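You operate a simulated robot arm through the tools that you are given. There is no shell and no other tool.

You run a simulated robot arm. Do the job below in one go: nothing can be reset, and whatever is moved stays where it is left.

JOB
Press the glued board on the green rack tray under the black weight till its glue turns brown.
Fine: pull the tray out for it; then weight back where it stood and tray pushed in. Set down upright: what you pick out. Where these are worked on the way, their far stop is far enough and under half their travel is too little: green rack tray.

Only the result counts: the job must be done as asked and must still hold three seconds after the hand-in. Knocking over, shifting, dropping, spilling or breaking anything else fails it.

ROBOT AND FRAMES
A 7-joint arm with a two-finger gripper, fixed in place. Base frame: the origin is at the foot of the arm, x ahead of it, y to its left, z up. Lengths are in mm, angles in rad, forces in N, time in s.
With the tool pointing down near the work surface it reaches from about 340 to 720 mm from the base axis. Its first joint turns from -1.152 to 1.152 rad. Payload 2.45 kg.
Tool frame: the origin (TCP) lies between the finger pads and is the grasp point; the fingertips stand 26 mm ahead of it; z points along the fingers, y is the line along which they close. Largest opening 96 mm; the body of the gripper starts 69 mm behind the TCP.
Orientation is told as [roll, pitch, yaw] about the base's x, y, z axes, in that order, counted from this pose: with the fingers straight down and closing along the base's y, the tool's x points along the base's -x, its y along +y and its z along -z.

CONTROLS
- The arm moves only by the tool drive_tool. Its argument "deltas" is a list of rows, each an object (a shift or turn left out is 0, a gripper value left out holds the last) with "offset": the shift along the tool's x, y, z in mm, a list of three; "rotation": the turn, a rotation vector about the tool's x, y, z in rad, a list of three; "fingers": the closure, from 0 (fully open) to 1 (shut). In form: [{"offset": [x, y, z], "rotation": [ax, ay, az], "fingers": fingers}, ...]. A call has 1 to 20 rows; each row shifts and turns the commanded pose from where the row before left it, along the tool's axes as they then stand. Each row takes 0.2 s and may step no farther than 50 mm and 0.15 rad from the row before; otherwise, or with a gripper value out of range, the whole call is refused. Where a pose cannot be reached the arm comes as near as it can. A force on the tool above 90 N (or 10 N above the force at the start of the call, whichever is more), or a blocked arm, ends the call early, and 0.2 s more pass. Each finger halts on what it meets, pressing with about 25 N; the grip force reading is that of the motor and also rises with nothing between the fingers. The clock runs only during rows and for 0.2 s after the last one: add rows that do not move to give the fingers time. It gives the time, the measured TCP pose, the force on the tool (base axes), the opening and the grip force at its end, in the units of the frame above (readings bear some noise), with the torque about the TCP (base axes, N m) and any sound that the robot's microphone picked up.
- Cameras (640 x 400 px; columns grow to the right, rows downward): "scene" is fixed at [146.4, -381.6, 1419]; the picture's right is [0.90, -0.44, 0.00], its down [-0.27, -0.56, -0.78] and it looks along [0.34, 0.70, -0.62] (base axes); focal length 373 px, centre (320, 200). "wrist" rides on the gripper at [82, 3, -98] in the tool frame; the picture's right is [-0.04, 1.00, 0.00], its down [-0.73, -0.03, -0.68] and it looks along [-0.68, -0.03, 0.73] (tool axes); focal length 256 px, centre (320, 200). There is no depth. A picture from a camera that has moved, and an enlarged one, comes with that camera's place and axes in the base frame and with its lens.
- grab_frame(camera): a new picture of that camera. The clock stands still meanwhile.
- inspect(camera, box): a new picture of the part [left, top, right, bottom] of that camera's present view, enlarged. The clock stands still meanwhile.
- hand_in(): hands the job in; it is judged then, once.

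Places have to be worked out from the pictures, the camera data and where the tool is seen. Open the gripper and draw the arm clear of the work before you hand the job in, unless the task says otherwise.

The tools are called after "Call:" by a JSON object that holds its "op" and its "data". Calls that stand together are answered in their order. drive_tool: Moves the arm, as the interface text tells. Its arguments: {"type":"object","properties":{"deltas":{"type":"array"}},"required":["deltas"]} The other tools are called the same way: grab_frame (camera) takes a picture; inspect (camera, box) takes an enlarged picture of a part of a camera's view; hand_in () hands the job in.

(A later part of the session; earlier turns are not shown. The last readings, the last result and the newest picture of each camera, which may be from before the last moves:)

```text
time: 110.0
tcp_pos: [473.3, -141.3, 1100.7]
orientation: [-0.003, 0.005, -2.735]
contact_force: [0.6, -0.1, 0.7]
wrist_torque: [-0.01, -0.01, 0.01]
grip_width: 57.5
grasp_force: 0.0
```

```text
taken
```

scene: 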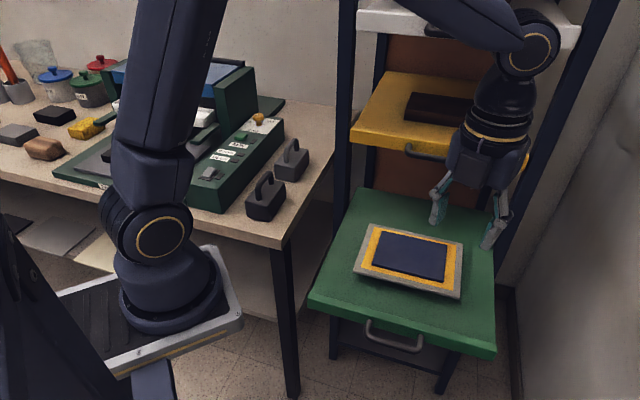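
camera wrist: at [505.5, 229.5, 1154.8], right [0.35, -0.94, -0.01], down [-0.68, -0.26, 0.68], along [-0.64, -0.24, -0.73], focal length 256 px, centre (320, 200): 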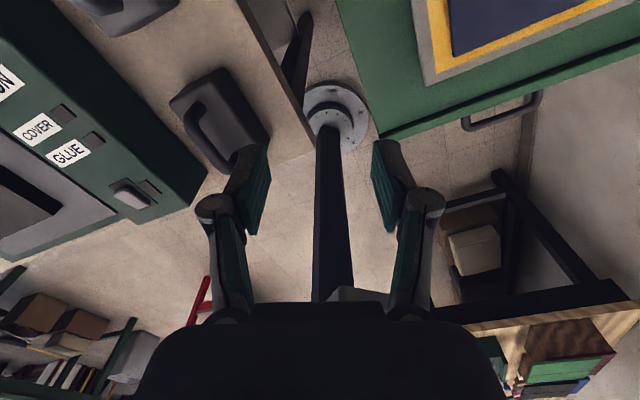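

The posture repeats exactly, so this looks like a flipped-wrist branch that arose when I untilted close to the base. I retrace that step in reverse: unwind to yaw 0.785, go to (390,-141,1038), turn to -0.785, tilt, and then untilt farther out where I first tilted.

Call:
{"op": "drive_tool", "data": {"deltas": [{"rotation": [0, 0, 0.145]}, {"rotation": [0, 0, 0.145]}, {"rotation": [0, 0, 0.145]}, {"rotation": [0, 0, 0.145]}, {"rotation": [0, 0, 0.145]}, {"rotation": [0, 0, 0.145]}, {"rotation": [0, 0, 0.145]}, {"rotation": [0, 0, 0.145]}, {"rotation": [0, 0, 0.145]}, {"rotation": [0, 0, 0.145]}, {"rotation": [0, 0, 0.145]}, {"rotation": [0, 0, 0.145]}, {"rotation": [0, 0, 0.145]}, {"rotation": [0, 0, 0.145]}, {"rotation": [0, 0, 0.145]}, {"rotation": [0, 0, 0.145]}, {"rotation": [0, 0, 0.145]}, {"rotation": [0, 0, 0.145]}, {"rotation": [0, 0, 0.145]}, {"offset": [0, 0, 0]}]}}

Call:
{"op": "drive_tool", "data": {"deltas": [{"offset": [19.5, 19.6, 20.7]}, {"offset": [19.5, 19.6, 20.7]}, {"offset": [19.5, 19.6, 20.7]}, {"offset": [0, 0, 0]}, {"rotation": [0, 0, 0.1428]}, {"rotation": [0, 0, 0.1428]}, {"rotation": [0, 0, 0.1428]}, {"rotation": [0, 0, 0.1428]}, {"rotation": [0, 0, 0.1428]}, {"rotation": [0, 0, 0.1428]}, {"rotation": [0, 0, 0.1428]}, {"rotation": [0, 0, 0.1428]}, {"rotation": [0, 0, 0.1428]}, {"rotation": [0, 0, 0.1428]}, {"rotation": [0, 0, 0.1428]}, {"offset": [0, 0, 0]}]}}

Call:
{"op": "grab_frame", "data": {"camera": "scene"}}

```text
time: 114.2
tcp_pos: [472.7, -143.7, 1099.3]
orientation: [0.002, -0.003, 0.787]
contact_force: [0.3, 0.8, -0.1]
wrist_torque: [-0.02, -0.02, -0.02]
grip_width: 57.6
grasp_force: 0.0
```

```text
time: 117.6
tcp_pos: [390.7, -142.2, 1038.7]
orientation: [0.004, 0.0, -0.783]
contact_force: [-0.2, 0.4, -0.1]
wrist_torque: [0.03, -0.01, 0.04]
grip_width: 57.7
grasp_force: 0.1
```

```text
taken
```

scene: 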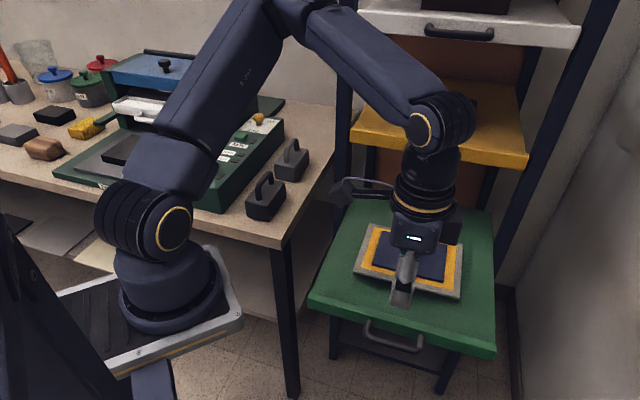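

Now I tilt -0.524 about the tool's x here and look.

Call:
{"op": "drive_tool", "data": {"deltas": [{"rotation": [-0.131, 0, 0]}, {"rotation": [-0.131, 0, 0]}, {"rotation": [-0.131, 0, 0]}, {"rotation": [-0.131, 0, 0]}, {"offset": [0, 0, 0]}]}}

Call:
{"op": "grab_frame", "data": {"camera": "scene"}}

```text
time: 118.8
tcp_pos: [389.5, -142.2, 1039.0]
orientation: [0.53, 0.002, -0.78]
contact_force: [-0.5, 0.8, 0.9]
wrist_torque: [0.0, -0.02, -0.02]
grip_width: 57.8
grasp_force: 0.0
```

```text
taken
```

scene: 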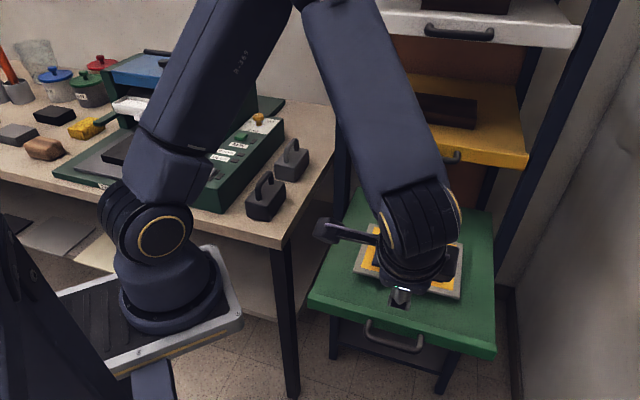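

Same as before so far. I go down to z≈880 as in the earlier sequence to see whether the earlier good posture returns.

Call:
{"op": "drive_tool", "data": {"deltas": [{"offset": [0, -20, 34.1]}, {"offset": [0, -20, 34.1]}, {"offset": [0, -20, 34.1]}, {"offset": [0, -20, 34.1]}, {"offset": [0, 0, 0]}]}}

Call:
{"op": "grab_frame", "data": {"camera": "scene"}}

```text
time: 120.0
tcp_pos: [389.3, -142.7, 880.5]
orientation: [0.527, 0.0, -0.78]
contact_force: [0.4, -0.4, -0.4]
wrist_torque: [0.0, 0.0, 0.0]
grip_width: 57.6
grasp_force: 0.1
```

```text
taken
```

scene: 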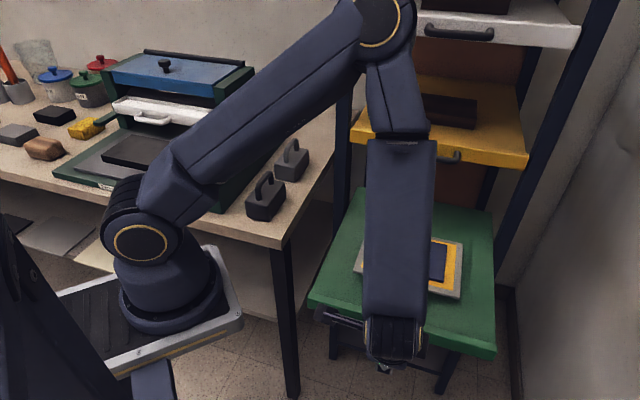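

The elbow differs from the earlier visit, so I use the route that did work: back up, untilt, to (472,-143,1100), yaw to 3.55, left to (431,200), unwind there to 0.786 — and this time move right from there instead of unwinding further.

Call:
{"op": "drive_tool", "data": {"deltas": [{"offset": [0, 20, -34.1]}, {"offset": [0, 20, -34.1]}, {"offset": [0, 20, -34.1]}, {"offset": [0, 20, -34.1]}, {"rotation": [0.131, 0, 0]}, {"rotation": [0.131, 0, 0]}, {"rotation": [0.131, 0, 0]}, {"rotation": [0.134, 0, 0]}, {"offset": [-19.7, 19.4, -20.4]}, {"offset": [-19.7, 19.4, -20.4]}, {"offset": [-19.7, 19.4, -20.4]}, {"rotation": [0, 0, -0.1443]}, {"rotation": [0, 0, -0.1443]}, {"rotation": [0, 0, -0.1443]}, {"rotation": [0, 0, -0.1443]}, {"rotation": [0, 0, -0.1443]}, {"rotation": [0, 0, -0.1443]}, {"rotation": [0, 0, -0.1443]}, {"rotation": [0, 0, -0.1443]}, {"rotation": [0, 0, -0.1443]}]}}

Call:
{"op": "drive_tool", "data": {"deltas": [{"rotation": [0, 0, -0.1443]}, {"rotation": [0, 0, -0.1443]}, {"rotation": [0, 0, -0.1443]}, {"rotation": [0, 0, -0.1443]}, {"rotation": [0, 0, -0.1443]}, {"rotation": [0, 0, -0.1443]}, {"rotation": [0, 0, -0.1443]}, {"rotation": [0, 0, -0.1443]}, {"rotation": [0, 0, -0.1443]}, {"rotation": [0, 0, -0.1443]}, {"rotation": [0, 0, -0.1443]}, {"rotation": [0, 0, -0.1443]}, {"rotation": [0, 0, -0.1443]}, {"rotation": [0, 0, -0.1443]}, {"rotation": [0, 0, -0.1443]}, {"rotation": [0, 0, -0.1443]}, {"rotation": [0, 0, -0.1443]}, {"rotation": [0, 0, -0.1443]}, {"offset": [0, 0, 0]}]}}

Call:
{"op": "grab_frame", "data": {"camera": "scene"}}

```text
time: 124.2
tcp_pos: [472.9, -142.1, 1098.9]
orientation: [0.001, -0.001, 0.521]
contact_force: [-0.5, 0.4, 0.0]
wrist_torque: [0.0, -0.01, 0.0]
grip_width: 57.5
grasp_force: 0.1
```

```text
time: 128.2
tcp_pos: [472.8, -141.3, 1099.7]
orientation: [-0.003, -0.002, 3.118]
contact_force: [-0.2, -0.2, 0.1]
wrist_torque: [-0.04, 0.02, -0.02]
grip_width: 57.6
grasp_force: 0.0
```

```text
taken
```

scene: 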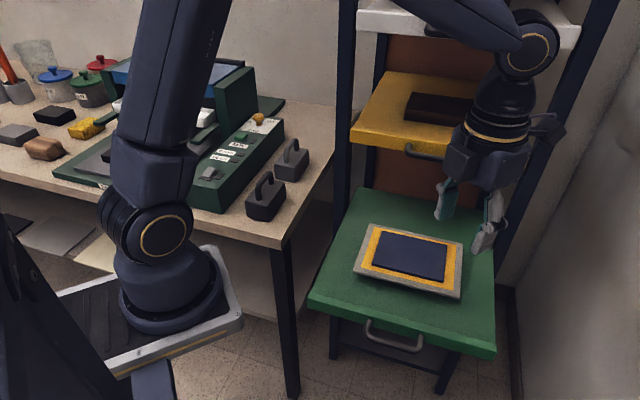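

Call:
{"op": "drive_tool", "data": {"deltas": [{"rotation": [0, 0, -0.143]}, {"rotation": [0, 0, -0.143]}, {"rotation": [0, 0, -0.143]}, {"offset": [13.9, -45.9, 0]}, {"offset": [13.9, -45.9, 0]}, {"offset": [13.9, -45.9, 0]}, {"offset": [9.3, -39.5, 0]}, {"offset": [9.3, -39.5, -3]}, {"offset": [9.3, -39.5, -5]}, {"offset": [0, 0, 0]}]}}

Call:
{"op": "grab_frame", "data": {"camera": "scene"}}

```text
time: 130.4
tcp_pos: [453.1, 118.9, 1099.9]
orientation: [-0.006, -0.001, -2.737]
contact_force: [0.8, 0.6, 1.3]
wrist_torque: [-0.02, -0.01, -0.01]
grip_width: 57.9
grasp_force: 0.1
out of reach, approached as far as the arm can: row 8, 9
```

```text
taken
```

scene: 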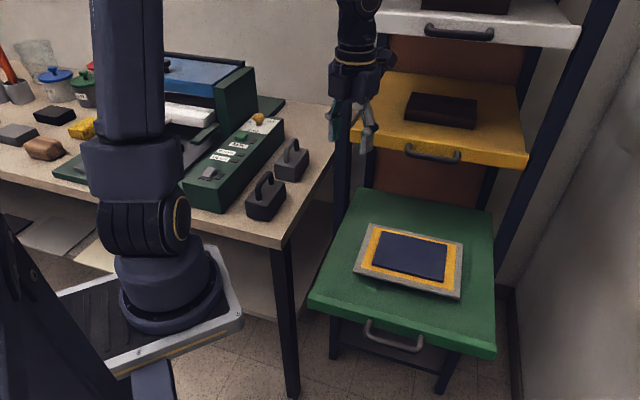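

Now at (453,119) with the elbow up and joint 1 clamped. I unwind yaw here to 0.786 in two parts.

Call:
{"op": "drive_tool", "data": {"deltas": [{"rotation": [0, 0, 0.12]}, {"rotation": [0, 0, 0.12]}, {"rotation": [0, 0, 0.12]}, {"rotation": [0, 0, 0.12]}, {"rotation": [0, 0, 0.12]}, {"rotation": [0, 0, 0.12]}, {"rotation": [0, 0, 0.12]}, {"rotation": [0, 0, 0.12]}, {"rotation": [0, 0, 0.12]}, {"rotation": [0, 0, 0.12]}, {"offset": [0, 0, 0]}]}}

Call:
{"op": "grab_frame", "data": {"camera": "scene"}}

```text
time: 132.8
tcp_pos: [453.3, 120.8, 1099.8]
orientation: [-0.001, -0.005, 2.343]
contact_force: [0.4, -0.2, 0.1]
wrist_torque: [0.0, 0.01, -0.01]
grip_width: 57.7
grasp_force: 0.0
out of reach, approached as far as the arm can: row 5
```

```text
taken
```

scene: 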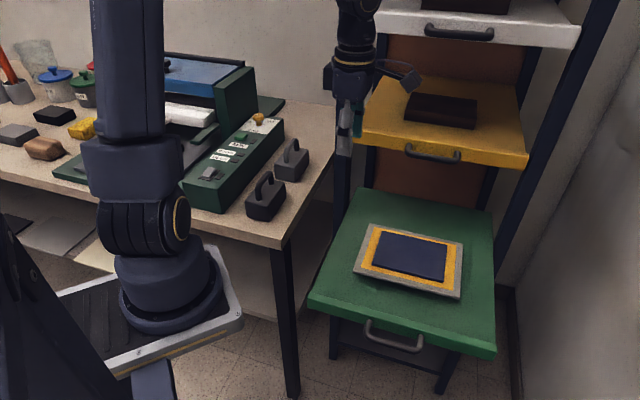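

Call:
{"op": "drive_tool", "data": {"deltas": [{"rotation": [0, 0, 0.12]}, {"rotation": [0, 0, 0.12]}, {"rotation": [0, 0, 0.12]}, {"rotation": [0, 0, 0.12]}, {"rotation": [0, 0, 0.12]}, {"rotation": [0, 0, 0.12]}, {"rotation": [0, 0, 0.12]}, {"offset": [0, 0, 0]}]}}

Call:
{"op": "drive_tool", "data": {"deltas": [{"rotation": [0, 0, 0.12]}, {"rotation": [0, 0, 0.12]}, {"rotation": [0, 0, 0.12]}, {"rotation": [0, 0, 0.12]}, {"rotation": [0, 0, 0.12]}, {"rotation": [0, 0, 0.117]}, {"offset": [0, 0, 0]}]}}

Call:
{"op": "grab_frame", "data": {"camera": "scene"}}

```text
time: 134.6
tcp_pos: [453.5, 119.2, 1100.3]
orientation: [0.003, -0.004, 1.503]
contact_force: [0.5, 0.2, -0.9]
wrist_torque: [-0.01, -0.02, 0.01]
grip_width: 57.8
grasp_force: 0.2
```

```text
time: 136.2
tcp_pos: [452.7, 120.6, 1099.3]
orientation: [0.005, 0.001, 0.784]
contact_force: [0.3, 0.5, -0.1]
wrist_torque: [0.0, 0.0, 0.03]
grip_width: 57.5
grasp_force: 0.1
```

```text
taken
```

scene: 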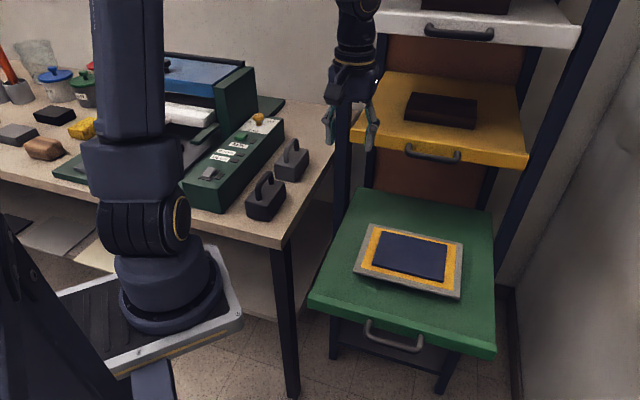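

Yaw is 0.784 with the elbow up. Now I move right, which should lower joint 1 and keep this posture.

Call:
{"op": "drive_tool", "data": {"deltas": [{"offset": [33, -33, 0]}, {"offset": [33, -33, 0]}, {"offset": [33, -33, 0]}, {"offset": [0, 0, 0]}]}}

Call:
{"op": "grab_frame", "data": {"camera": "scene"}}

```text
time: 137.2
tcp_pos: [452.5, -22.0, 1096.8]
orientation: [0.003, -0.001, 0.787]
contact_force: [-0.3, -0.1, -0.3]
wrist_torque: [-0.02, -0.01, -0.01]
grip_width: 57.8
grasp_force: 0.1
```

```text
taken
```

scene: 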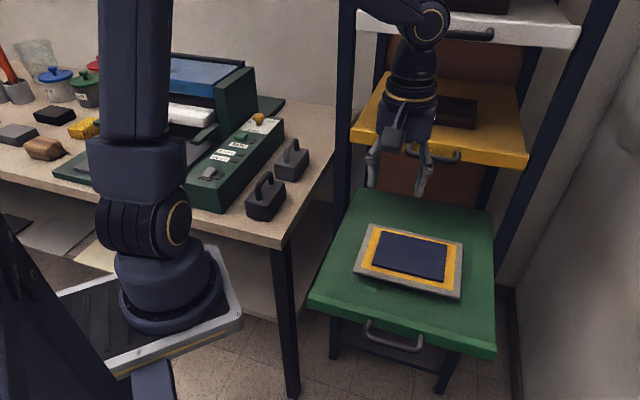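

The posture is good and joint 1 has come off its limit. To gain more margin for the far-left weight I turn yaw up again to ~3.9 here (lowers joint 1), then go left.

Call:
{"op": "drive_tool", "data": {"deltas": [{"rotation": [0, 0, -0.143]}, {"rotation": [0, 0, -0.143]}, {"rotation": [0, 0, -0.143]}, {"rotation": [0, 0, -0.143]}, {"rotation": [0, 0, -0.143]}, {"rotation": [0, 0, -0.143]}, {"rotation": [0, 0, -0.143]}, {"rotation": [0, 0, -0.143]}, {"rotation": [0, 0, -0.143]}, {"rotation": [0, 0, -0.143]}, {"rotation": [0, 0, -0.143]}, {"offset": [0, 0, 0]}]}}

Call:
{"op": "grab_frame", "data": {"camera": "scene"}}

```text
time: 139.8
tcp_pos: [451.4, -19.3, 1099.7]
orientation: [-0.002, -0.003, 2.362]
contact_force: [0.0, -0.3, 0.1]
wrist_torque: [0.02, 0.04, -0.01]
grip_width: 57.6
grasp_force: 0.1
```

```text
taken
```

scene: 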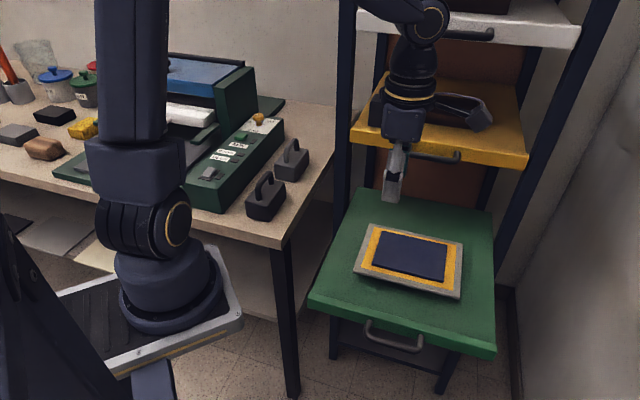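

Call:
{"op": "inspect", "data": {"camera": "scene", "box": [80, 150, 240, 290]}}

```text
2.86 times, centred on (160, 220) of scene
camera zoom: at [146.4, -381.6, 1419.0], right [0.9, -0.44, 0.0], down [-0.27, -0.56, -0.78], along [0.34, 0.7, -0.62], focal length 1066 px, centre (777, 143)
```

zoom: 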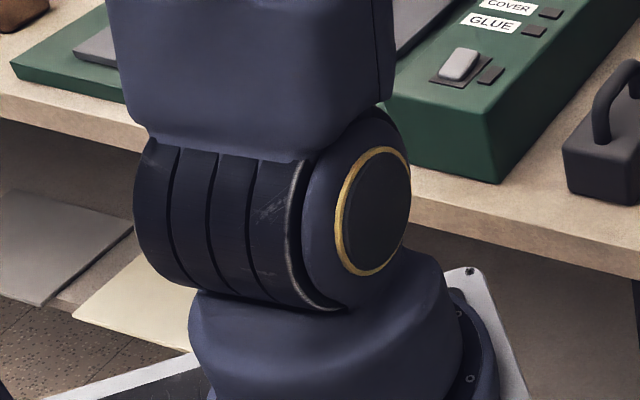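

Ring shape says joint 1 is at about 49° here. I turn back to 0.785, go left to the limit, and then continue in 10 mm steps so the arm can track while clamped.

Call:
{"op": "drive_tool", "data": {"deltas": [{"rotation": [0, 0, 0.143]}, {"rotation": [0, 0, 0.143]}, {"rotation": [0, 0, 0.143]}, {"rotation": [0, 0, 0.143]}, {"rotation": [0, 0, 0.143]}, {"rotation": [0, 0, 0.143]}, {"rotation": [0, 0, 0.143]}, {"rotation": [0, 0, 0.143]}, {"rotation": [0, 0, 0.143]}, {"rotation": [0, 0, 0.143]}, {"rotation": [0, 0, 0.144]}, {"offset": [-30, 30, 0]}, {"offset": [-30, 30, 0]}, {"offset": [-20, 25, 0]}, {"offset": [0, 0, 0]}]}}

Call:
{"op": "drive_tool", "data": {"deltas": [{"offset": [-2, 10, 0]}, {"offset": [-2, 10, 0]}, {"offset": [-2, 10, 0]}, {"offset": [0, 0, 0]}]}}

```text
time: 143.0
tcp_pos: [460.4, 84.2, 1098.7]
orientation: [0.004, -0.001, 0.786]
contact_force: [0.2, -1.0, -0.3]
wrist_torque: [-0.01, 0.0, 0.02]
grip_width: 58.0
grasp_force: 0.0
out of reach, approached as far as the arm can: row 14
```

```text
time: 144.0
tcp_pos: [464.9, 87.9, 1098.4]
orientation: [0.004, 0.001, 0.785]
contact_force: [0.3, -0.5, 0.3]
wrist_torque: [0.03, -0.01, 0.01]
grip_width: 57.6
grasp_force: 0.0
out of reach, approached as far as the arm can: row 1, 2, 3
```

Two joints seem to block here at once, which fits a flipped wrist (forearm roll near its limit). To undo it I'll pass the tool through the forearm line and swing it back round, in free space on the right. First I go back to (472,-144,1100).

Call:
{"op": "drive_tool", "data": {"deltas": [{"offset": [30, -30, 0]}, {"offset": [30, -30, 0]}, {"offset": [32, -32, 0]}, {"offset": [32, -32, 0]}, {"offset": [32, -34, 0]}, {"offset": [0, 0, 0]}]}}

Call:
{"op": "grab_frame", "data": {"camera": "scene"}}

```text
time: 145.4
tcp_pos: [466.0, -133.4, 1102.5]
orientation: [0.002, 0.0, 0.786]
contact_force: [-0.3, -0.5, 0.0]
wrist_torque: [0.0, 0.06, 0.0]
grip_width: 57.6
grasp_force: 0.1
```

```text
taken
```

scene: 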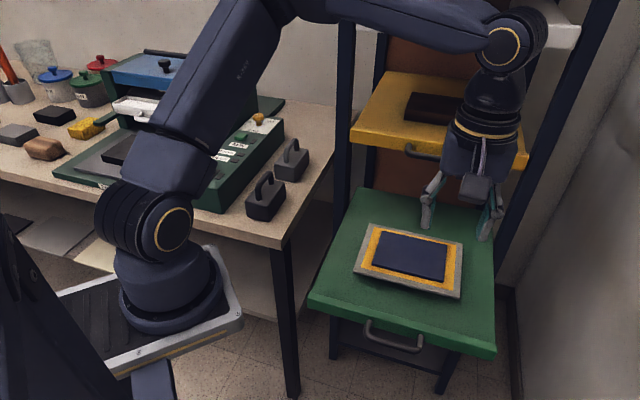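

The posture is the same as before at this pose. The forearm points nearly level along az -59°. I pitch the tool up toward the forearm line about the wrist, first 48°.

Call:
{"op": "drive_tool", "data": {"deltas": [{"offset": [7.6, -29.8, -2.15], "rotation": [0.1357, 0.0347, 0]}, {"offset": [7.6, -29.8, -2.15], "rotation": [0.1357, 0.0347, 0]}, {"offset": [7.6, -29.8, -2.15], "rotation": [0.1357, 0.0347, 0]}, {"offset": [7.6, -29.8, -2.15], "rotation": [0.1357, 0.0347, 0]}, {"offset": [7.6, -29.8, -2.15], "rotation": [0.1357, 0.0347, 0]}, {"offset": [7.6, -29.8, -2.15], "rotation": [0.1357, 0.0347, 0]}, {"offset": [0, 0, 0]}]}}

Call:
{"op": "grab_frame", "data": {"camera": "scene"}}

```text
time: 147.0
tcp_pos: [550.5, -277.8, 1170.7]
orientation: [-0.826, 0.185, 0.702]
contact_force: [0.2, -0.3, -0.5]
wrist_torque: [-0.01, 0.01, 0.03]
grip_width: 57.6
grasp_force: 0.1
```

```text
taken
```

scene: 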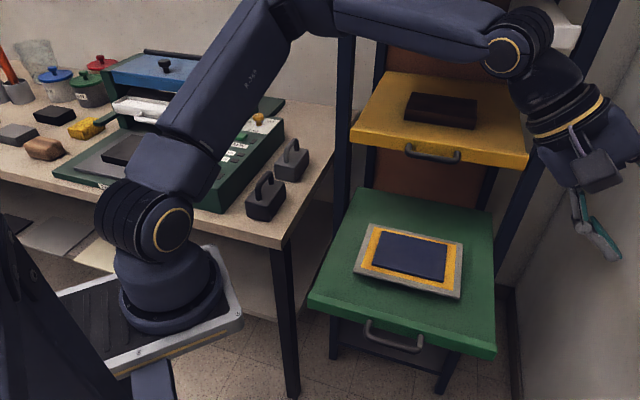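

Wrist centre stayed put. I continue pitching through the forearm line, 80° more.

Call:
{"op": "drive_tool", "data": {"deltas": [{"offset": [7.6, -29.8, -2.15], "rotation": [0.1357, 0.0347, 0]}, {"offset": [7.6, -29.8, -2.15], "rotation": [0.1357, 0.0347, 0]}, {"offset": [7.6, -29.8, -2.15], "rotation": [0.1357, 0.0347, 0]}, {"offset": [7.6, -29.8, -2.15], "rotation": [0.1357, 0.0347, 0]}, {"offset": [7.6, -29.8, -2.15], "rotation": [0.1357, 0.0347, 0]}, {"offset": [0, 0, 0]}]}}

Call:
{"op": "grab_frame", "data": {"camera": "scene"}}

```text
time: 148.4
tcp_pos: [575.4, -328.3, 1310.7]
orientation: [-1.538, 0.252, 0.54]
contact_force: [0.1, 0.5, -0.4]
wrist_torque: [-0.02, 0.0, -0.01]
grip_width: 57.5
grasp_force: 0.1
```

```text
taken
```

scene: 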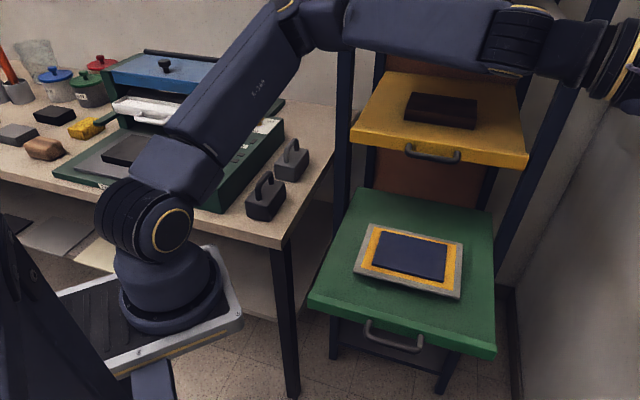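

Near the alignment the forearm has rolled about 90° (the wrist joint's ring now faces up). I pitch back down to vertical and see whether the wrist comes out unflipped.

Call:
{"op": "drive_tool", "data": {"deltas": [{"offset": [-7.6, 29.8, -2.15], "rotation": [-0.1357, -0.0347, 0]}, {"offset": [-7.6, 29.8, -2.15], "rotation": [-0.1357, -0.0347, 0]}, {"offset": [-7.6, 29.8, -2.15], "rotation": [-0.1357, -0.0347, 0]}, {"offset": [-7.6, 29.8, -2.15], "rotation": [-0.1357, -0.0347, 0]}, {"offset": [-7.6, 29.8, -2.15], "rotation": [-0.1357, -0.0347, 0]}, {"offset": [0, 0, 0]}]}}

Call:
{"op": "grab_frame", "data": {"camera": "scene"}}

```text
time: 149.8
tcp_pos: [548.7, -278.0, 1170.4]
orientation: [-0.821, 0.186, 0.704]
contact_force: [-0.7, 0.5, 0.1]
wrist_torque: [-0.02, -0.05, 0.01]
grip_width: 57.5
grasp_force: 0.1
```

```text
taken
```

scene: 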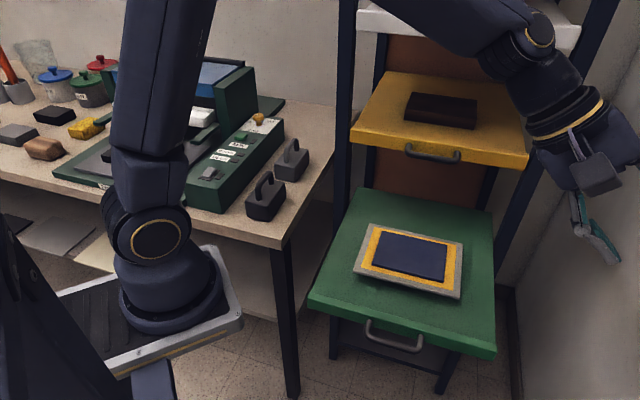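

The wrist is unflipped: same tool pose, but now with the elbow up. I finish pitching down to vertical.

Call:
{"op": "drive_tool", "data": {"deltas": [{"offset": [-7.6, 29.8, -2.15], "rotation": [-0.1357, -0.0347, 0]}, {"offset": [-7.6, 29.8, -2.15], "rotation": [-0.1357, -0.0347, 0]}, {"offset": [-7.6, 29.8, -2.15], "rotation": [-0.1357, -0.0347, 0]}, {"offset": [-7.6, 29.8, -2.15], "rotation": [-0.1357, -0.0347, 0]}, {"offset": [-7.6, 29.8, -2.15], "rotation": [-0.1357, -0.0347, 0]}, {"offset": [-7.6, 29.8, -2.15], "rotation": [-0.1357, -0.0347, 0]}, {"offset": [0, 0, 0]}]}}

Call:
{"op": "grab_frame", "data": {"camera": "scene"}}

```text
time: 151.4
tcp_pos: [464.9, -139.1, 1096.3]
orientation: [0.003, -0.003, 0.786]
contact_force: [0.0, 0.1, 0.5]
wrist_torque: [0.0, 0.01, -0.01]
grip_width: 57.6
grasp_force: 0.1
```

```text
taken
```

scene: 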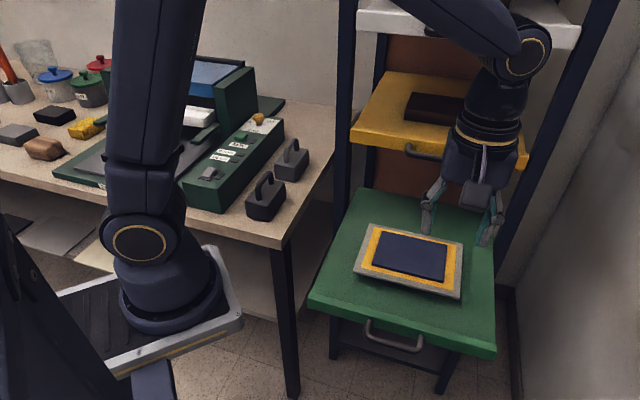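

Back in the good family (yaw 0.786, elbow up, joint 1 near zero). I go left on an arc of safe radius.

Call:
{"op": "drive_tool", "data": {"deltas": [{"offset": [-30.6, 34.9, 0]}, {"offset": [-30.6, 34.9, 0]}, {"offset": [-30.6, 34.9, 0]}, {"offset": [-23.3, 33.2, 0]}, {"offset": [-23.3, 33.2, 0]}, {"offset": [-23.3, 33.2, 0]}, {"offset": [0, 0, 0]}]}}

Call:
{"op": "grab_frame", "data": {"camera": "scene"}}

```text
time: 153.0
tcp_pos: [437.3, 122.8, 1097.6]
orientation: [0.001, -0.003, 0.785]
contact_force: [0.2, -1.5, 0.3]
wrist_torque: [-0.02, -0.01, 0.01]
grip_width: 57.5
grasp_force: 0.2
```

```text
taken
```

scene: 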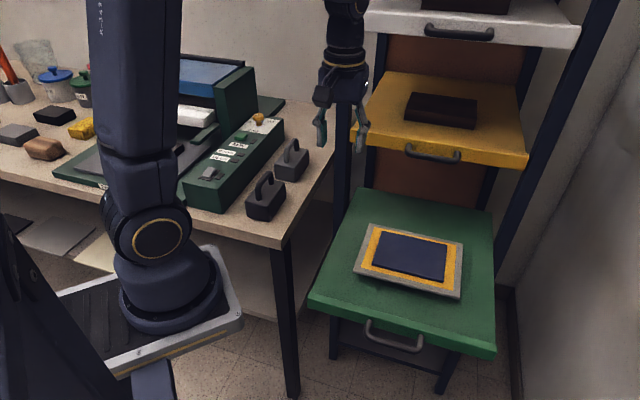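

Perfect: no reach trouble and joint 1 has ample room. I continue to above the black weight and look with the wrist camera.

Call:
{"op": "drive_tool", "data": {"deltas": [{"offset": [-13.8, 43.5, 0]}, {"offset": [-13.8, 43.5, 0]}, {"offset": [3, 40, 0]}, {"offset": [0, 0, 0]}]}}

Call:
{"op": "grab_frame", "data": {"camera": "wrist"}}

Call:
{"op": "grab_frame", "data": {"camera": "scene"}}

```text
time: 154.0
tcp_pos: [365.5, 233.2, 1101.6]
orientation: [0.003, 0.0, 0.785]
contact_force: [-0.3, -0.1, 0.2]
wrist_torque: [-0.05, 0.0, 0.04]
grip_width: 57.8
grasp_force: 0.1
```

```text
taken
camera wrist: at [304.6, 176.8, 1197.6], right [-0.68, 0.73, 0.0], down [0.54, 0.5, 0.68], along [0.5, 0.46, -0.73], focal length 256 px, centre (320, 200)
```

wrist: 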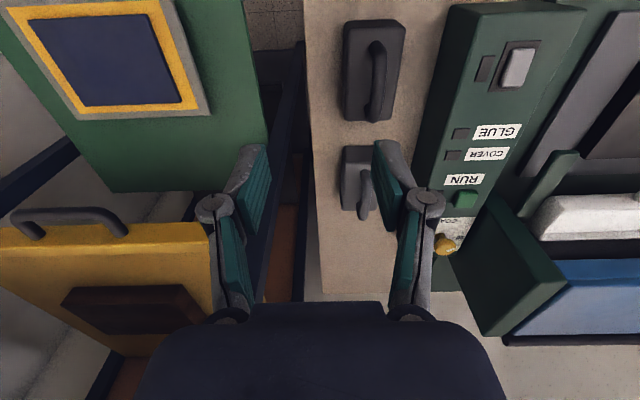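

```text
taken
```

scene: 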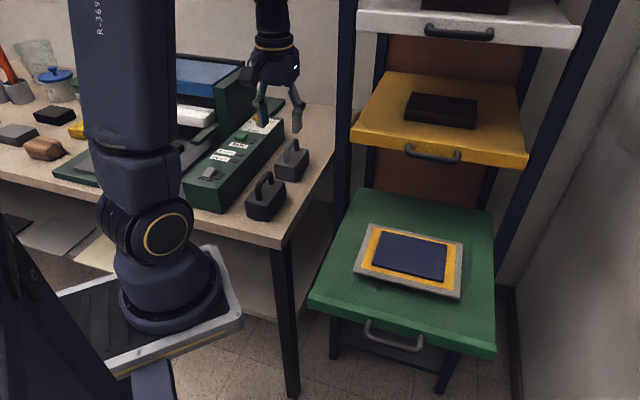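

The wrist camera now sees the black weight from above with its handle along the picture's vertical. I enlarge it.

Call:
{"op": "inspect", "data": {"camera": "wrist", "box": [310, 0, 440, 140]}}

Call:
{"op": "inspect", "data": {"camera": "wrist", "box": [0, 0, 220, 130]}}

Call:
{"op": "inspect", "data": {"camera": "scene", "box": [340, 210, 480, 310]}}

Call:
{"op": "inspect", "data": {"camera": "scene", "box": [235, 160, 295, 230]}}

```text
2.86 times, centred on (375, 70) of wrist
camera zoom: at [304.6, 176.8, 1197.6], right [-0.68, 0.73, 0.0], down [0.54, 0.5, 0.68], along [0.5, 0.46, -0.73], focal length 731 px, centre (163, 571)
```

zoom: 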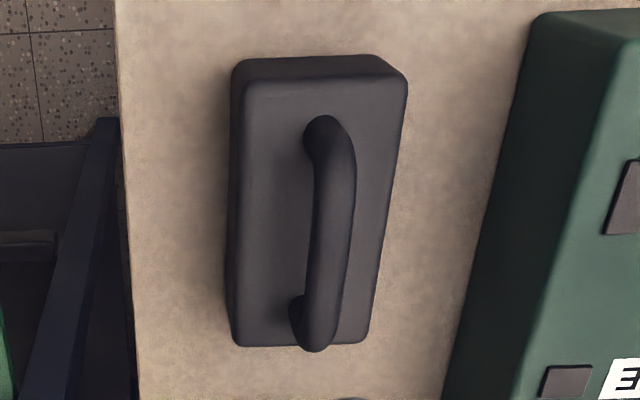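

```text
2.91 times, centred on (110, 65) of wrist
camera zoom: at [304.6, 176.8, 1197.6], right [-0.68, 0.73, 0.0], down [0.54, 0.5, 0.68], along [0.5, 0.46, -0.73], focal length 745 px, centre (931, 593)
```

zoom: 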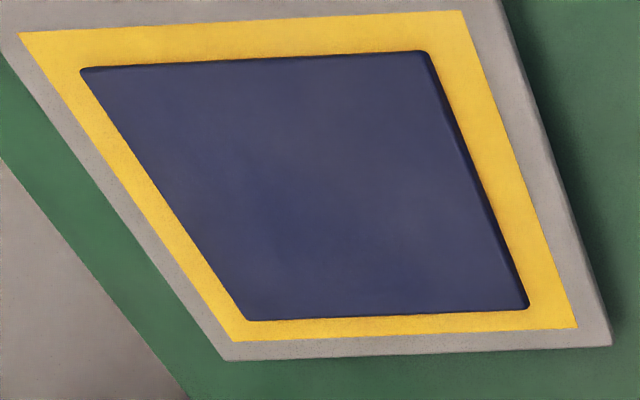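

```text
4.00 times, centred on (410, 260) of scene
camera zoom: at [146.4, -381.5, 1419.0], right [0.9, -0.44, 0.0], down [-0.27, -0.56, -0.78], along [0.34, 0.7, -0.62], focal length 1493 px, centre (-40, -40)
```

zoom: 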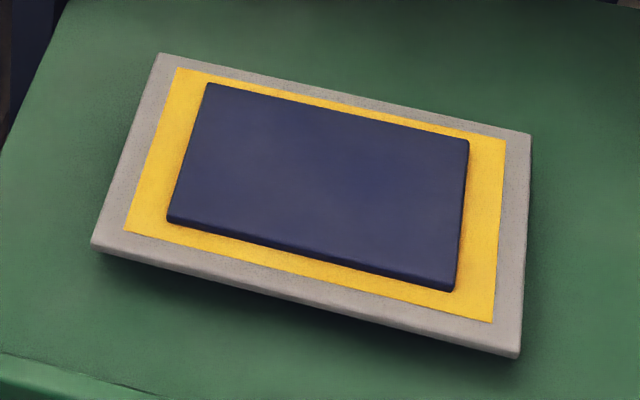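

```text
5.71 times, centred on (265, 195) of scene
camera zoom: at [146.4, -381.5, 1419.0], right [0.9, -0.44, 0.0], down [-0.27, -0.56, -0.78], along [0.34, 0.7, -0.62], focal length 2133 px, centre (634, 229)
```

zoom: 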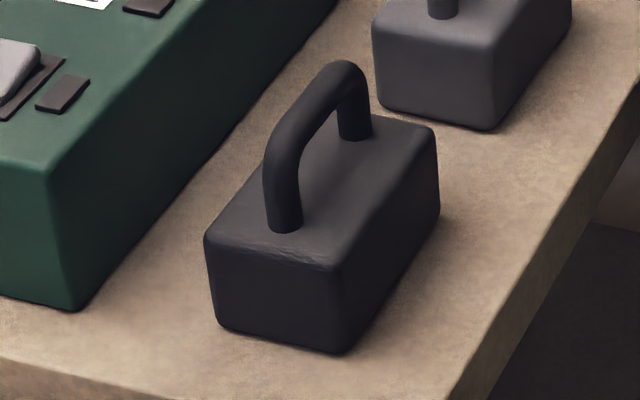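

From this close view the black weight's centre is about (336,286), its long side at 45°, body top z≈898, handle top z≈945. I move above it and descend to z≈1030, then check.

Call:
{"op": "drive_tool", "data": {"deltas": [{"offset": [-6.8, 28.4, 0]}, {"offset": [-6.8, 28.4, 0]}, {"offset": [0, 0, 36]}, {"offset": [0, 0, 36]}, {"offset": [0, 0, 0]}]}}

Call:
{"op": "grab_frame", "data": {"camera": "wrist"}}

Call:
{"op": "grab_frame", "data": {"camera": "scene"}}

```text
time: 155.2
tcp_pos: [332.3, 283.2, 1025.9]
orientation: [0.001, -0.002, 0.784]
contact_force: [0.8, -0.2, -0.1]
wrist_torque: [0.01, 0.02, 0.01]
grip_width: 57.8
grasp_force: 0.1
```

```text
taken
camera wrist: at [272.5, 226.9, 1122.3], right [-0.68, 0.73, 0.0], down [0.54, 0.5, 0.68], along [0.5, 0.46, -0.73], focal length 256 px, centre (320, 200)
```

wrist: 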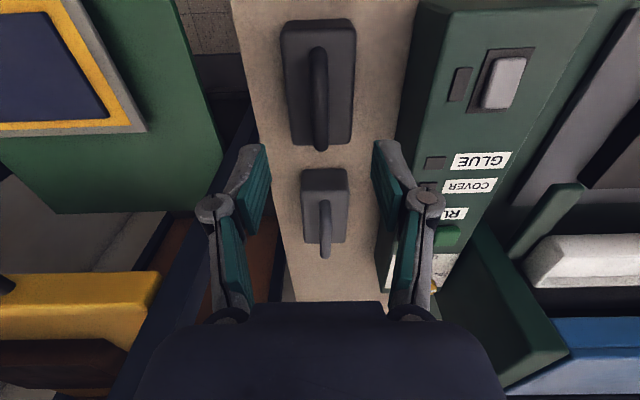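

```text
taken
```

scene: 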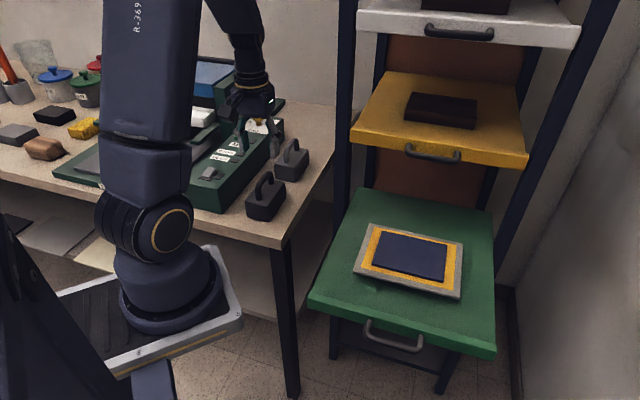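

The handle bar is centred between the fingers (lateral error under 1 mm). I descend to z≈950 and check.

Call:
{"op": "drive_tool", "data": {"deltas": [{"offset": [0, 0, 40]}, {"offset": [0, 0, 36]}, {"offset": [0, 0, 0]}]}}

Call:
{"op": "grab_frame", "data": {"camera": "wrist"}}

Call:
{"op": "inspect", "data": {"camera": "scene", "box": [230, 130, 310, 230]}}

```text
time: 156.0
tcp_pos: [335.8, 283.4, 949.8]
orientation: [0.002, -0.002, 0.784]
contact_force: [-0.1, 0.2, -0.4]
wrist_torque: [-0.01, 0.01, 0.03]
grip_width: 57.8
grasp_force: 0.1
```

```text
taken
camera wrist: at [275.4, 226.9, 1046.9], right [-0.68, 0.73, 0.0], down [0.54, 0.5, 0.68], along [0.5, 0.46, -0.73], focal length 256 px, centre (320, 200)
```

wrist: 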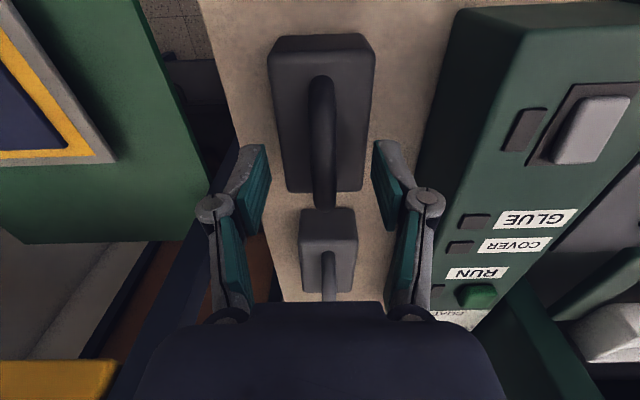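

```text
4.00 times, centred on (270, 180) of scene
camera zoom: at [146.4, -381.6, 1419.0], right [0.9, -0.44, 0.0], down [-0.27, -0.56, -0.78], along [0.34, 0.7, -0.62], focal length 1493 px, centre (520, 280)
```

zoom: 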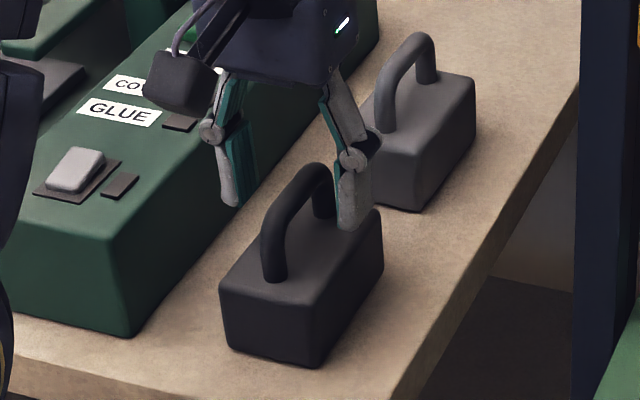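

The bar sits centred laterally; its middle is about 6 mm nearer the robot than the fingers. I shift 6 mm and descend 12 mm, then check.

Call:
{"op": "drive_tool", "data": {"deltas": [{"offset": [6, 0, 0]}, {"offset": [0, 0, 12]}, {"offset": [0, 0, 0]}]}}

Call:
{"op": "grab_frame", "data": {"camera": "wrist"}}

Call:
{"op": "inspect", "data": {"camera": "scene", "box": [230, 130, 310, 230]}}

```text
time: 156.8
tcp_pos: [329.6, 277.8, 939.1]
orientation: [0.001, 0.002, 0.786]
contact_force: [-0.1, -0.3, -0.2]
wrist_torque: [-0.02, 0.0, 0.02]
grip_width: 57.8
grasp_force: 0.1
```

```text
taken
camera wrist: at [269.5, 221.2, 1035.7], right [-0.68, 0.73, 0.0], down [0.54, 0.5, 0.68], along [0.5, 0.46, -0.73], focal length 256 px, centre (320, 200)
```

wrist: 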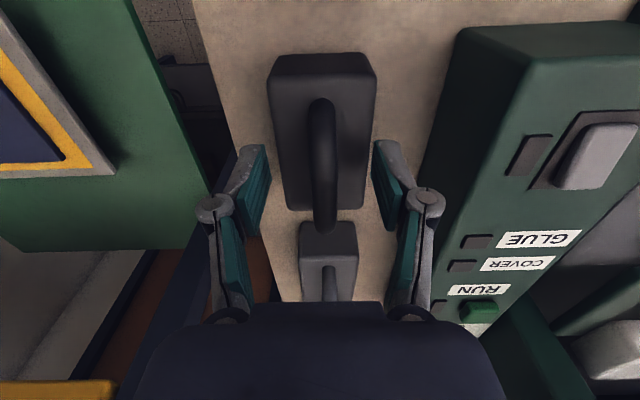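

```text
4.00 times, centred on (270, 180) of scene
camera zoom: at [146.4, -381.6, 1419.0], right [0.9, -0.44, 0.0], down [-0.27, -0.56, -0.78], along [0.34, 0.7, -0.62], focal length 1493 px, centre (520, 280)
```

zoom: 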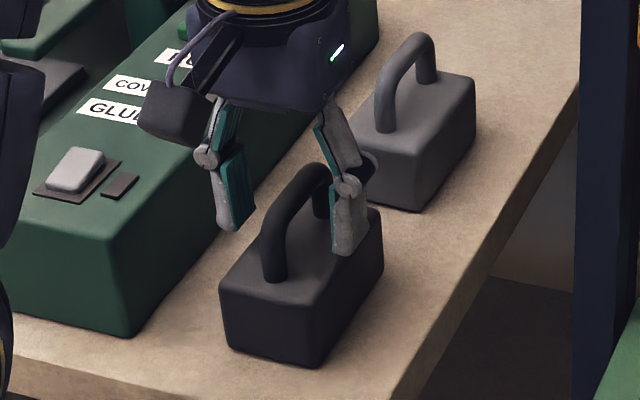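

Aligned. I close the fingers on the handle.

Call:
{"op": "drive_tool", "data": {"deltas": [{"offset": [0, 0, 0], "fingers": 1}, {"offset": [0, 0, 0], "fingers": 1}, {"offset": [0, 0, 0], "fingers": 1}, {"offset": [0, 0, 0], "fingers": 1}, {"offset": [0, 0, 0], "fingers": 1}]}}

Call:
{"op": "inspect", "data": {"camera": "scene", "box": [230, 130, 310, 230]}}

Call:
{"op": "grab_frame", "data": {"camera": "wrist"}}

```text
time: 158.0
tcp_pos: [330.1, 278.2, 939.1]
orientation: [0.002, -0.002, 0.785]
contact_force: [-4.5, 3.6, -0.3]
wrist_torque: [0.08, 0.0, 0.04]
grip_width: 13.0
grasp_force: 25.7
```

```text
4.00 times, centred on (270, 180) of scene
camera zoom: at [146.3, -381.5, 1419.0], right [0.9, -0.44, 0.0], down [-0.27, -0.56, -0.78], along [0.34, 0.7, -0.62], focal length 1493 px, centre (520, 280)
```

zoom: 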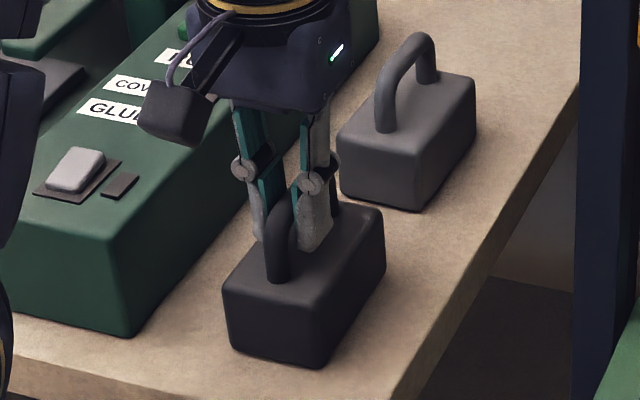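

```text
taken
camera wrist: at [269.5, 221.3, 1035.7], right [-0.68, 0.73, 0.0], down [0.54, 0.5, 0.68], along [0.5, 0.46, -0.73], focal length 256 px, centre (320, 200)
```

wrist: 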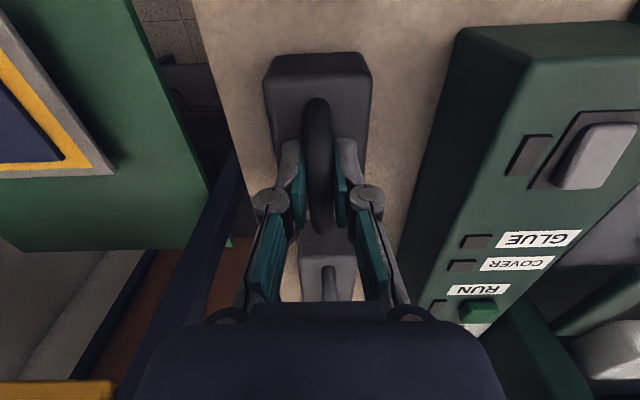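

The weight is held (13 mm). Closing shifted it about 2 mm along the finger line, so its original place corresponds to TCP ≈ (328.6, 279.7, 939), yaw 0.785. I lift it.

Call:
{"op": "drive_tool", "data": {"deltas": [{"offset": [0, 0, -10]}, {"offset": [0, 0, -20]}, {"offset": [0, 0, -35]}, {"offset": [0, 0, -40]}, {"offset": [0, 0, 0]}]}}

Call:
{"op": "grab_frame", "data": {"camera": "scene"}}

Call:
{"op": "grab_frame", "data": {"camera": "wrist"}}

```text
time: 159.2
tcp_pos: [328.3, 273.7, 1044.4]
orientation: [0.002, 0.0, 0.786]
contact_force: [-0.8, 0.3, -0.2]
wrist_torque: [0.02, 0.02, 0.02]
grip_width: 0.0
grasp_force: 24.8
```

```text
taken
```

scene: 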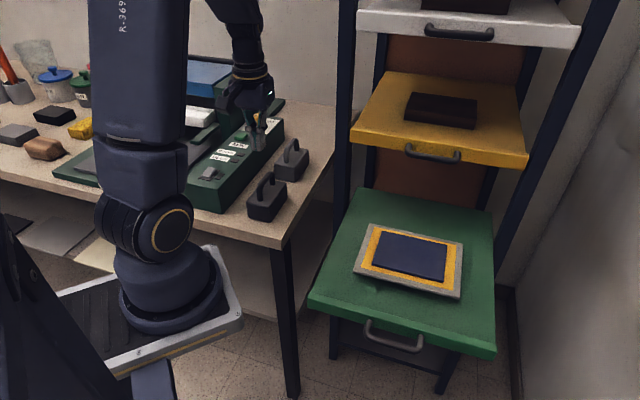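

```text
taken
camera wrist: at [268.8, 217.3, 1142.1], right [-0.68, 0.73, 0.0], down [0.54, 0.5, 0.68], along [0.5, 0.46, -0.73], focal length 256 px, centre (320, 200)
```

wrist: 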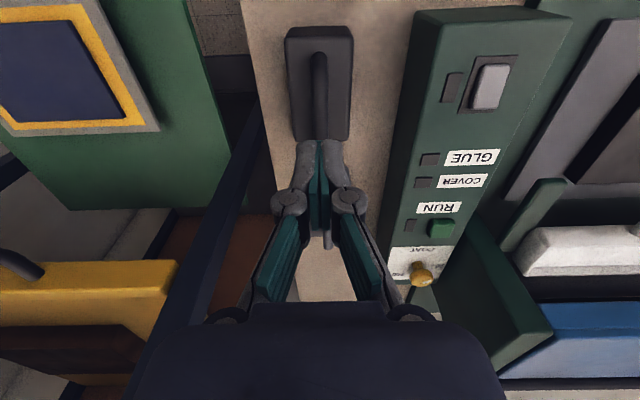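

The handle slipped out; the weight stayed standing on the table. I regrip with the bar at the pad centre, wait longer for full force, and lift very slowly while watching the load.

Call:
{"op": "inspect", "data": {"camera": "scene", "box": [230, 130, 310, 230]}}

Call:
{"op": "drive_tool", "data": {"deltas": [{"offset": [0, 0, 0], "fingers": 0.5}, {"offset": [0, 0, 0]}, {"offset": [0, 0, 0]}]}}

Call:
{"op": "grab_frame", "data": {"camera": "wrist"}}

```text
4.00 times, centred on (270, 180) of scene
camera zoom: at [146.3, -381.6, 1419.0], right [0.9, -0.44, 0.0], down [-0.27, -0.56, -0.78], along [0.34, 0.7, -0.62], focal length 1493 px, centre (520, 280)
```

zoom: 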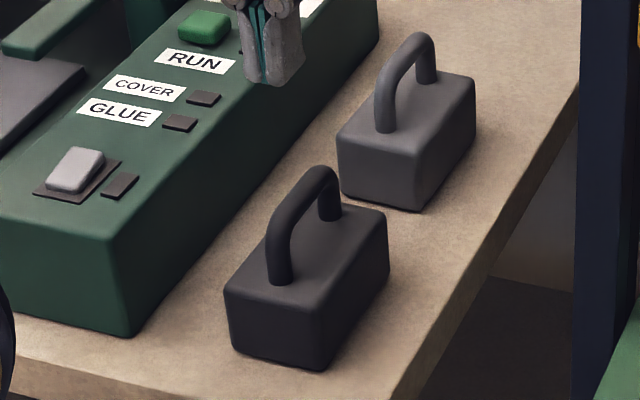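

```text
time: 160.0
tcp_pos: [329.8, 273.8, 1044.3]
orientation: [0.002, -0.001, 0.787]
contact_force: [0.1, 0.3, -0.1]
wrist_torque: [0.0, 0.0, -0.01]
grip_width: 48.3
grasp_force: 0.1
```

```text
taken
camera wrist: at [268.9, 217.4, 1141.6], right [-0.68, 0.73, 0.0], down [0.54, 0.5, 0.68], along [0.5, 0.46, -0.73], focal length 256 px, centre (320, 200)
```

wrist: 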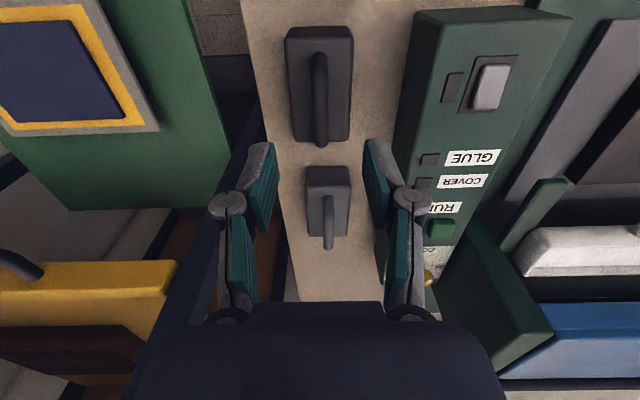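

Call:
{"op": "drive_tool", "data": {"deltas": [{"offset": [0, 0, 40]}, {"offset": [0, 0, 40]}, {"offset": [0, 0, 24]}, {"offset": [0, 0, 0]}]}}

Call:
{"op": "grab_frame", "data": {"camera": "wrist"}}

```text
time: 161.0
tcp_pos: [328.1, 274.8, 937.2]
orientation: [0.001, -0.003, 0.786]
contact_force: [0.1, 0.7, -0.3]
wrist_torque: [-0.01, 0.0, -0.02]
grip_width: 47.9
grasp_force: 0.0
```

```text
taken
camera wrist: at [267.0, 218.1, 1035.5], right [-0.68, 0.73, 0.0], down [0.54, 0.5, 0.68], along [0.5, 0.46, -0.73], focal length 256 px, centre (320, 200)
```

wrist: 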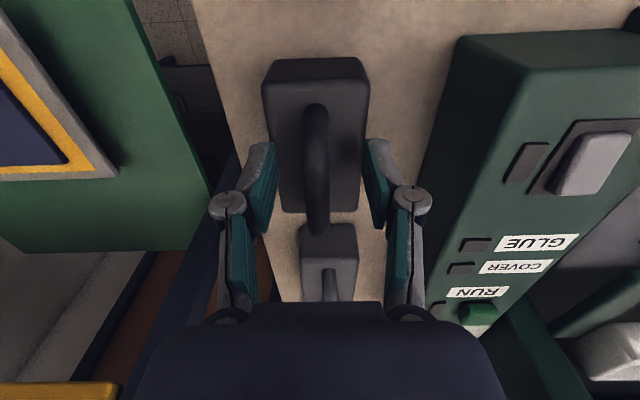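

The bar is ~2 mm off-centre; I correct that, go 4 mm deeper, then close and wait longer.

Call:
{"op": "drive_tool", "data": {"deltas": [{"offset": [0, -2.2, 4]}, {"offset": [0, 0, 0], "fingers": 1}, {"offset": [0, 0, 0]}, {"offset": [0, 0, 0]}, {"offset": [0, 0, 0]}, {"offset": [0, 0, 0]}, {"offset": [0, 0, 0]}, {"offset": [0, 0, 0]}, {"offset": [0, 0, 0]}]}}

Call:
{"op": "inspect", "data": {"camera": "scene", "box": [230, 130, 310, 230]}}

```text
time: 163.0
tcp_pos: [328.8, 273.2, 935.3]
orientation: [0.002, 0.0, 0.786]
contact_force: [-2.9, 0.7, 0.0]
wrist_torque: [0.13, -0.17, -0.01]
grip_width: 12.8
grasp_force: 24.7
```

```text
4.00 times, centred on (270, 180) of scene
camera zoom: at [146.3, -381.5, 1419.0], right [0.9, -0.44, 0.0], down [-0.27, -0.56, -0.78], along [0.34, 0.7, -0.62], focal length 1493 px, centre (520, 280)
```

zoom: 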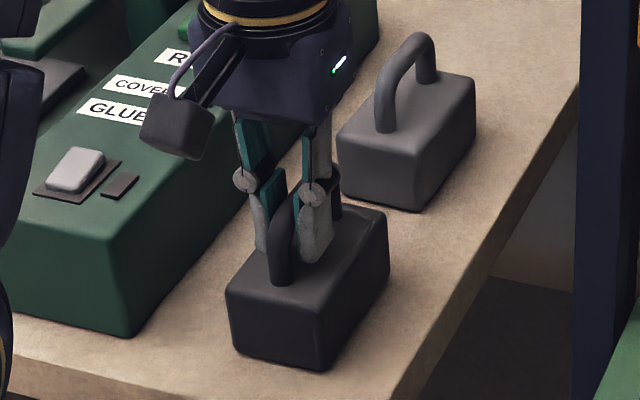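

Gripped at 12.8 mm. I lift very slowly by 8 mm and read the load.

Call:
{"op": "drive_tool", "data": {"deltas": [{"offset": [0, 0, -1]}, {"offset": [0, 0, -1]}, {"offset": [0, 0, -2]}, {"offset": [0, 0, -2]}, {"offset": [0, 0, -2]}, {"offset": [0, 0, 0]}]}}

Call:
{"op": "inspect", "data": {"camera": "scene", "box": [230, 130, 310, 230]}}

```text
time: 164.4
tcp_pos: [331.1, 274.7, 943.2]
orientation: [0.001, 0.0, 0.785]
contact_force: [-0.4, -0.2, -13.6]
wrist_torque: [-0.18, 0.11, 0.02]
grip_width: 12.7
grasp_force: 24.8
```

```text
4.00 times, centred on (270, 180) of scene
camera zoom: at [146.5, -381.4, 1419.0], right [0.9, -0.44, 0.0], down [-0.27, -0.56, -0.78], along [0.34, 0.7, -0.62], focal length 1493 px, centre (520, 280)
```

zoom: 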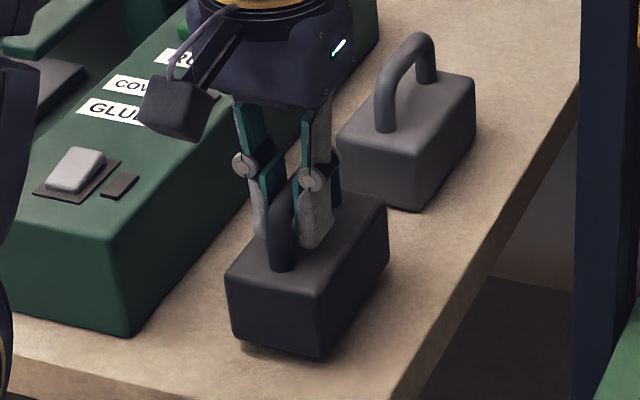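

The weight is off the table (load 13.6 N, about 1.4 kg) and holds. I continue lifting gently.

Call:
{"op": "drive_tool", "data": {"deltas": [{"offset": [0, 0, -3]}, {"offset": [0, 0, -5]}, {"offset": [0, 0, -7]}, {"offset": [0, 0, -8]}, {"offset": [0, 0, -8]}, {"offset": [0, 0, -8]}, {"offset": [0, 0, -8]}, {"offset": [0, 0, -8]}, {"offset": [0, 0, -8]}, {"offset": [0, 0, -8]}, {"offset": [0, 0, -8]}, {"offset": [0, 0, -8]}, {"offset": [0, 0, -6]}, {"offset": [0, 0, -3]}, {"offset": [0, 0, 0]}]}}

Call:
{"op": "grab_frame", "data": {"camera": "wrist"}}

Call:
{"op": "grab_frame", "data": {"camera": "scene"}}

```text
time: 167.6
tcp_pos: [330.0, 275.2, 1040.5]
orientation: [0.002, 0.0, 0.786]
contact_force: [-0.7, -0.2, -13.5]
wrist_torque: [-0.16, 0.12, 0.01]
grip_width: 12.8
grasp_force: 24.4
```

```text
taken
camera wrist: at [269.8, 218.2, 1136.5], right [-0.68, 0.73, 0.0], down [0.54, 0.5, 0.68], along [0.5, 0.46, -0.73], focal length 256 px, centre (320, 200)
```

wrist: 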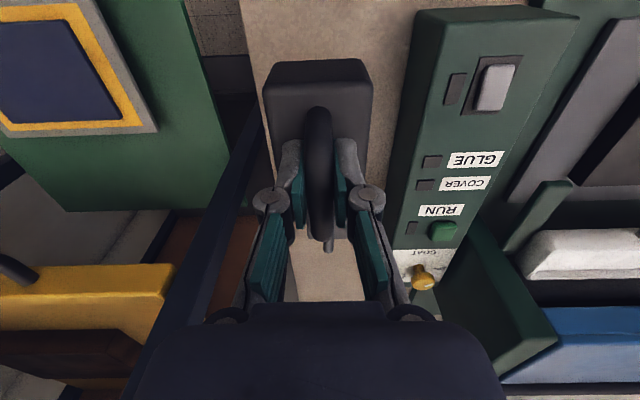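

```text
taken
```

scene: 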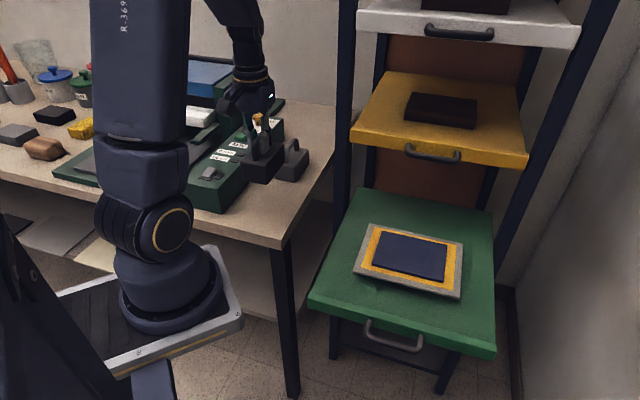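

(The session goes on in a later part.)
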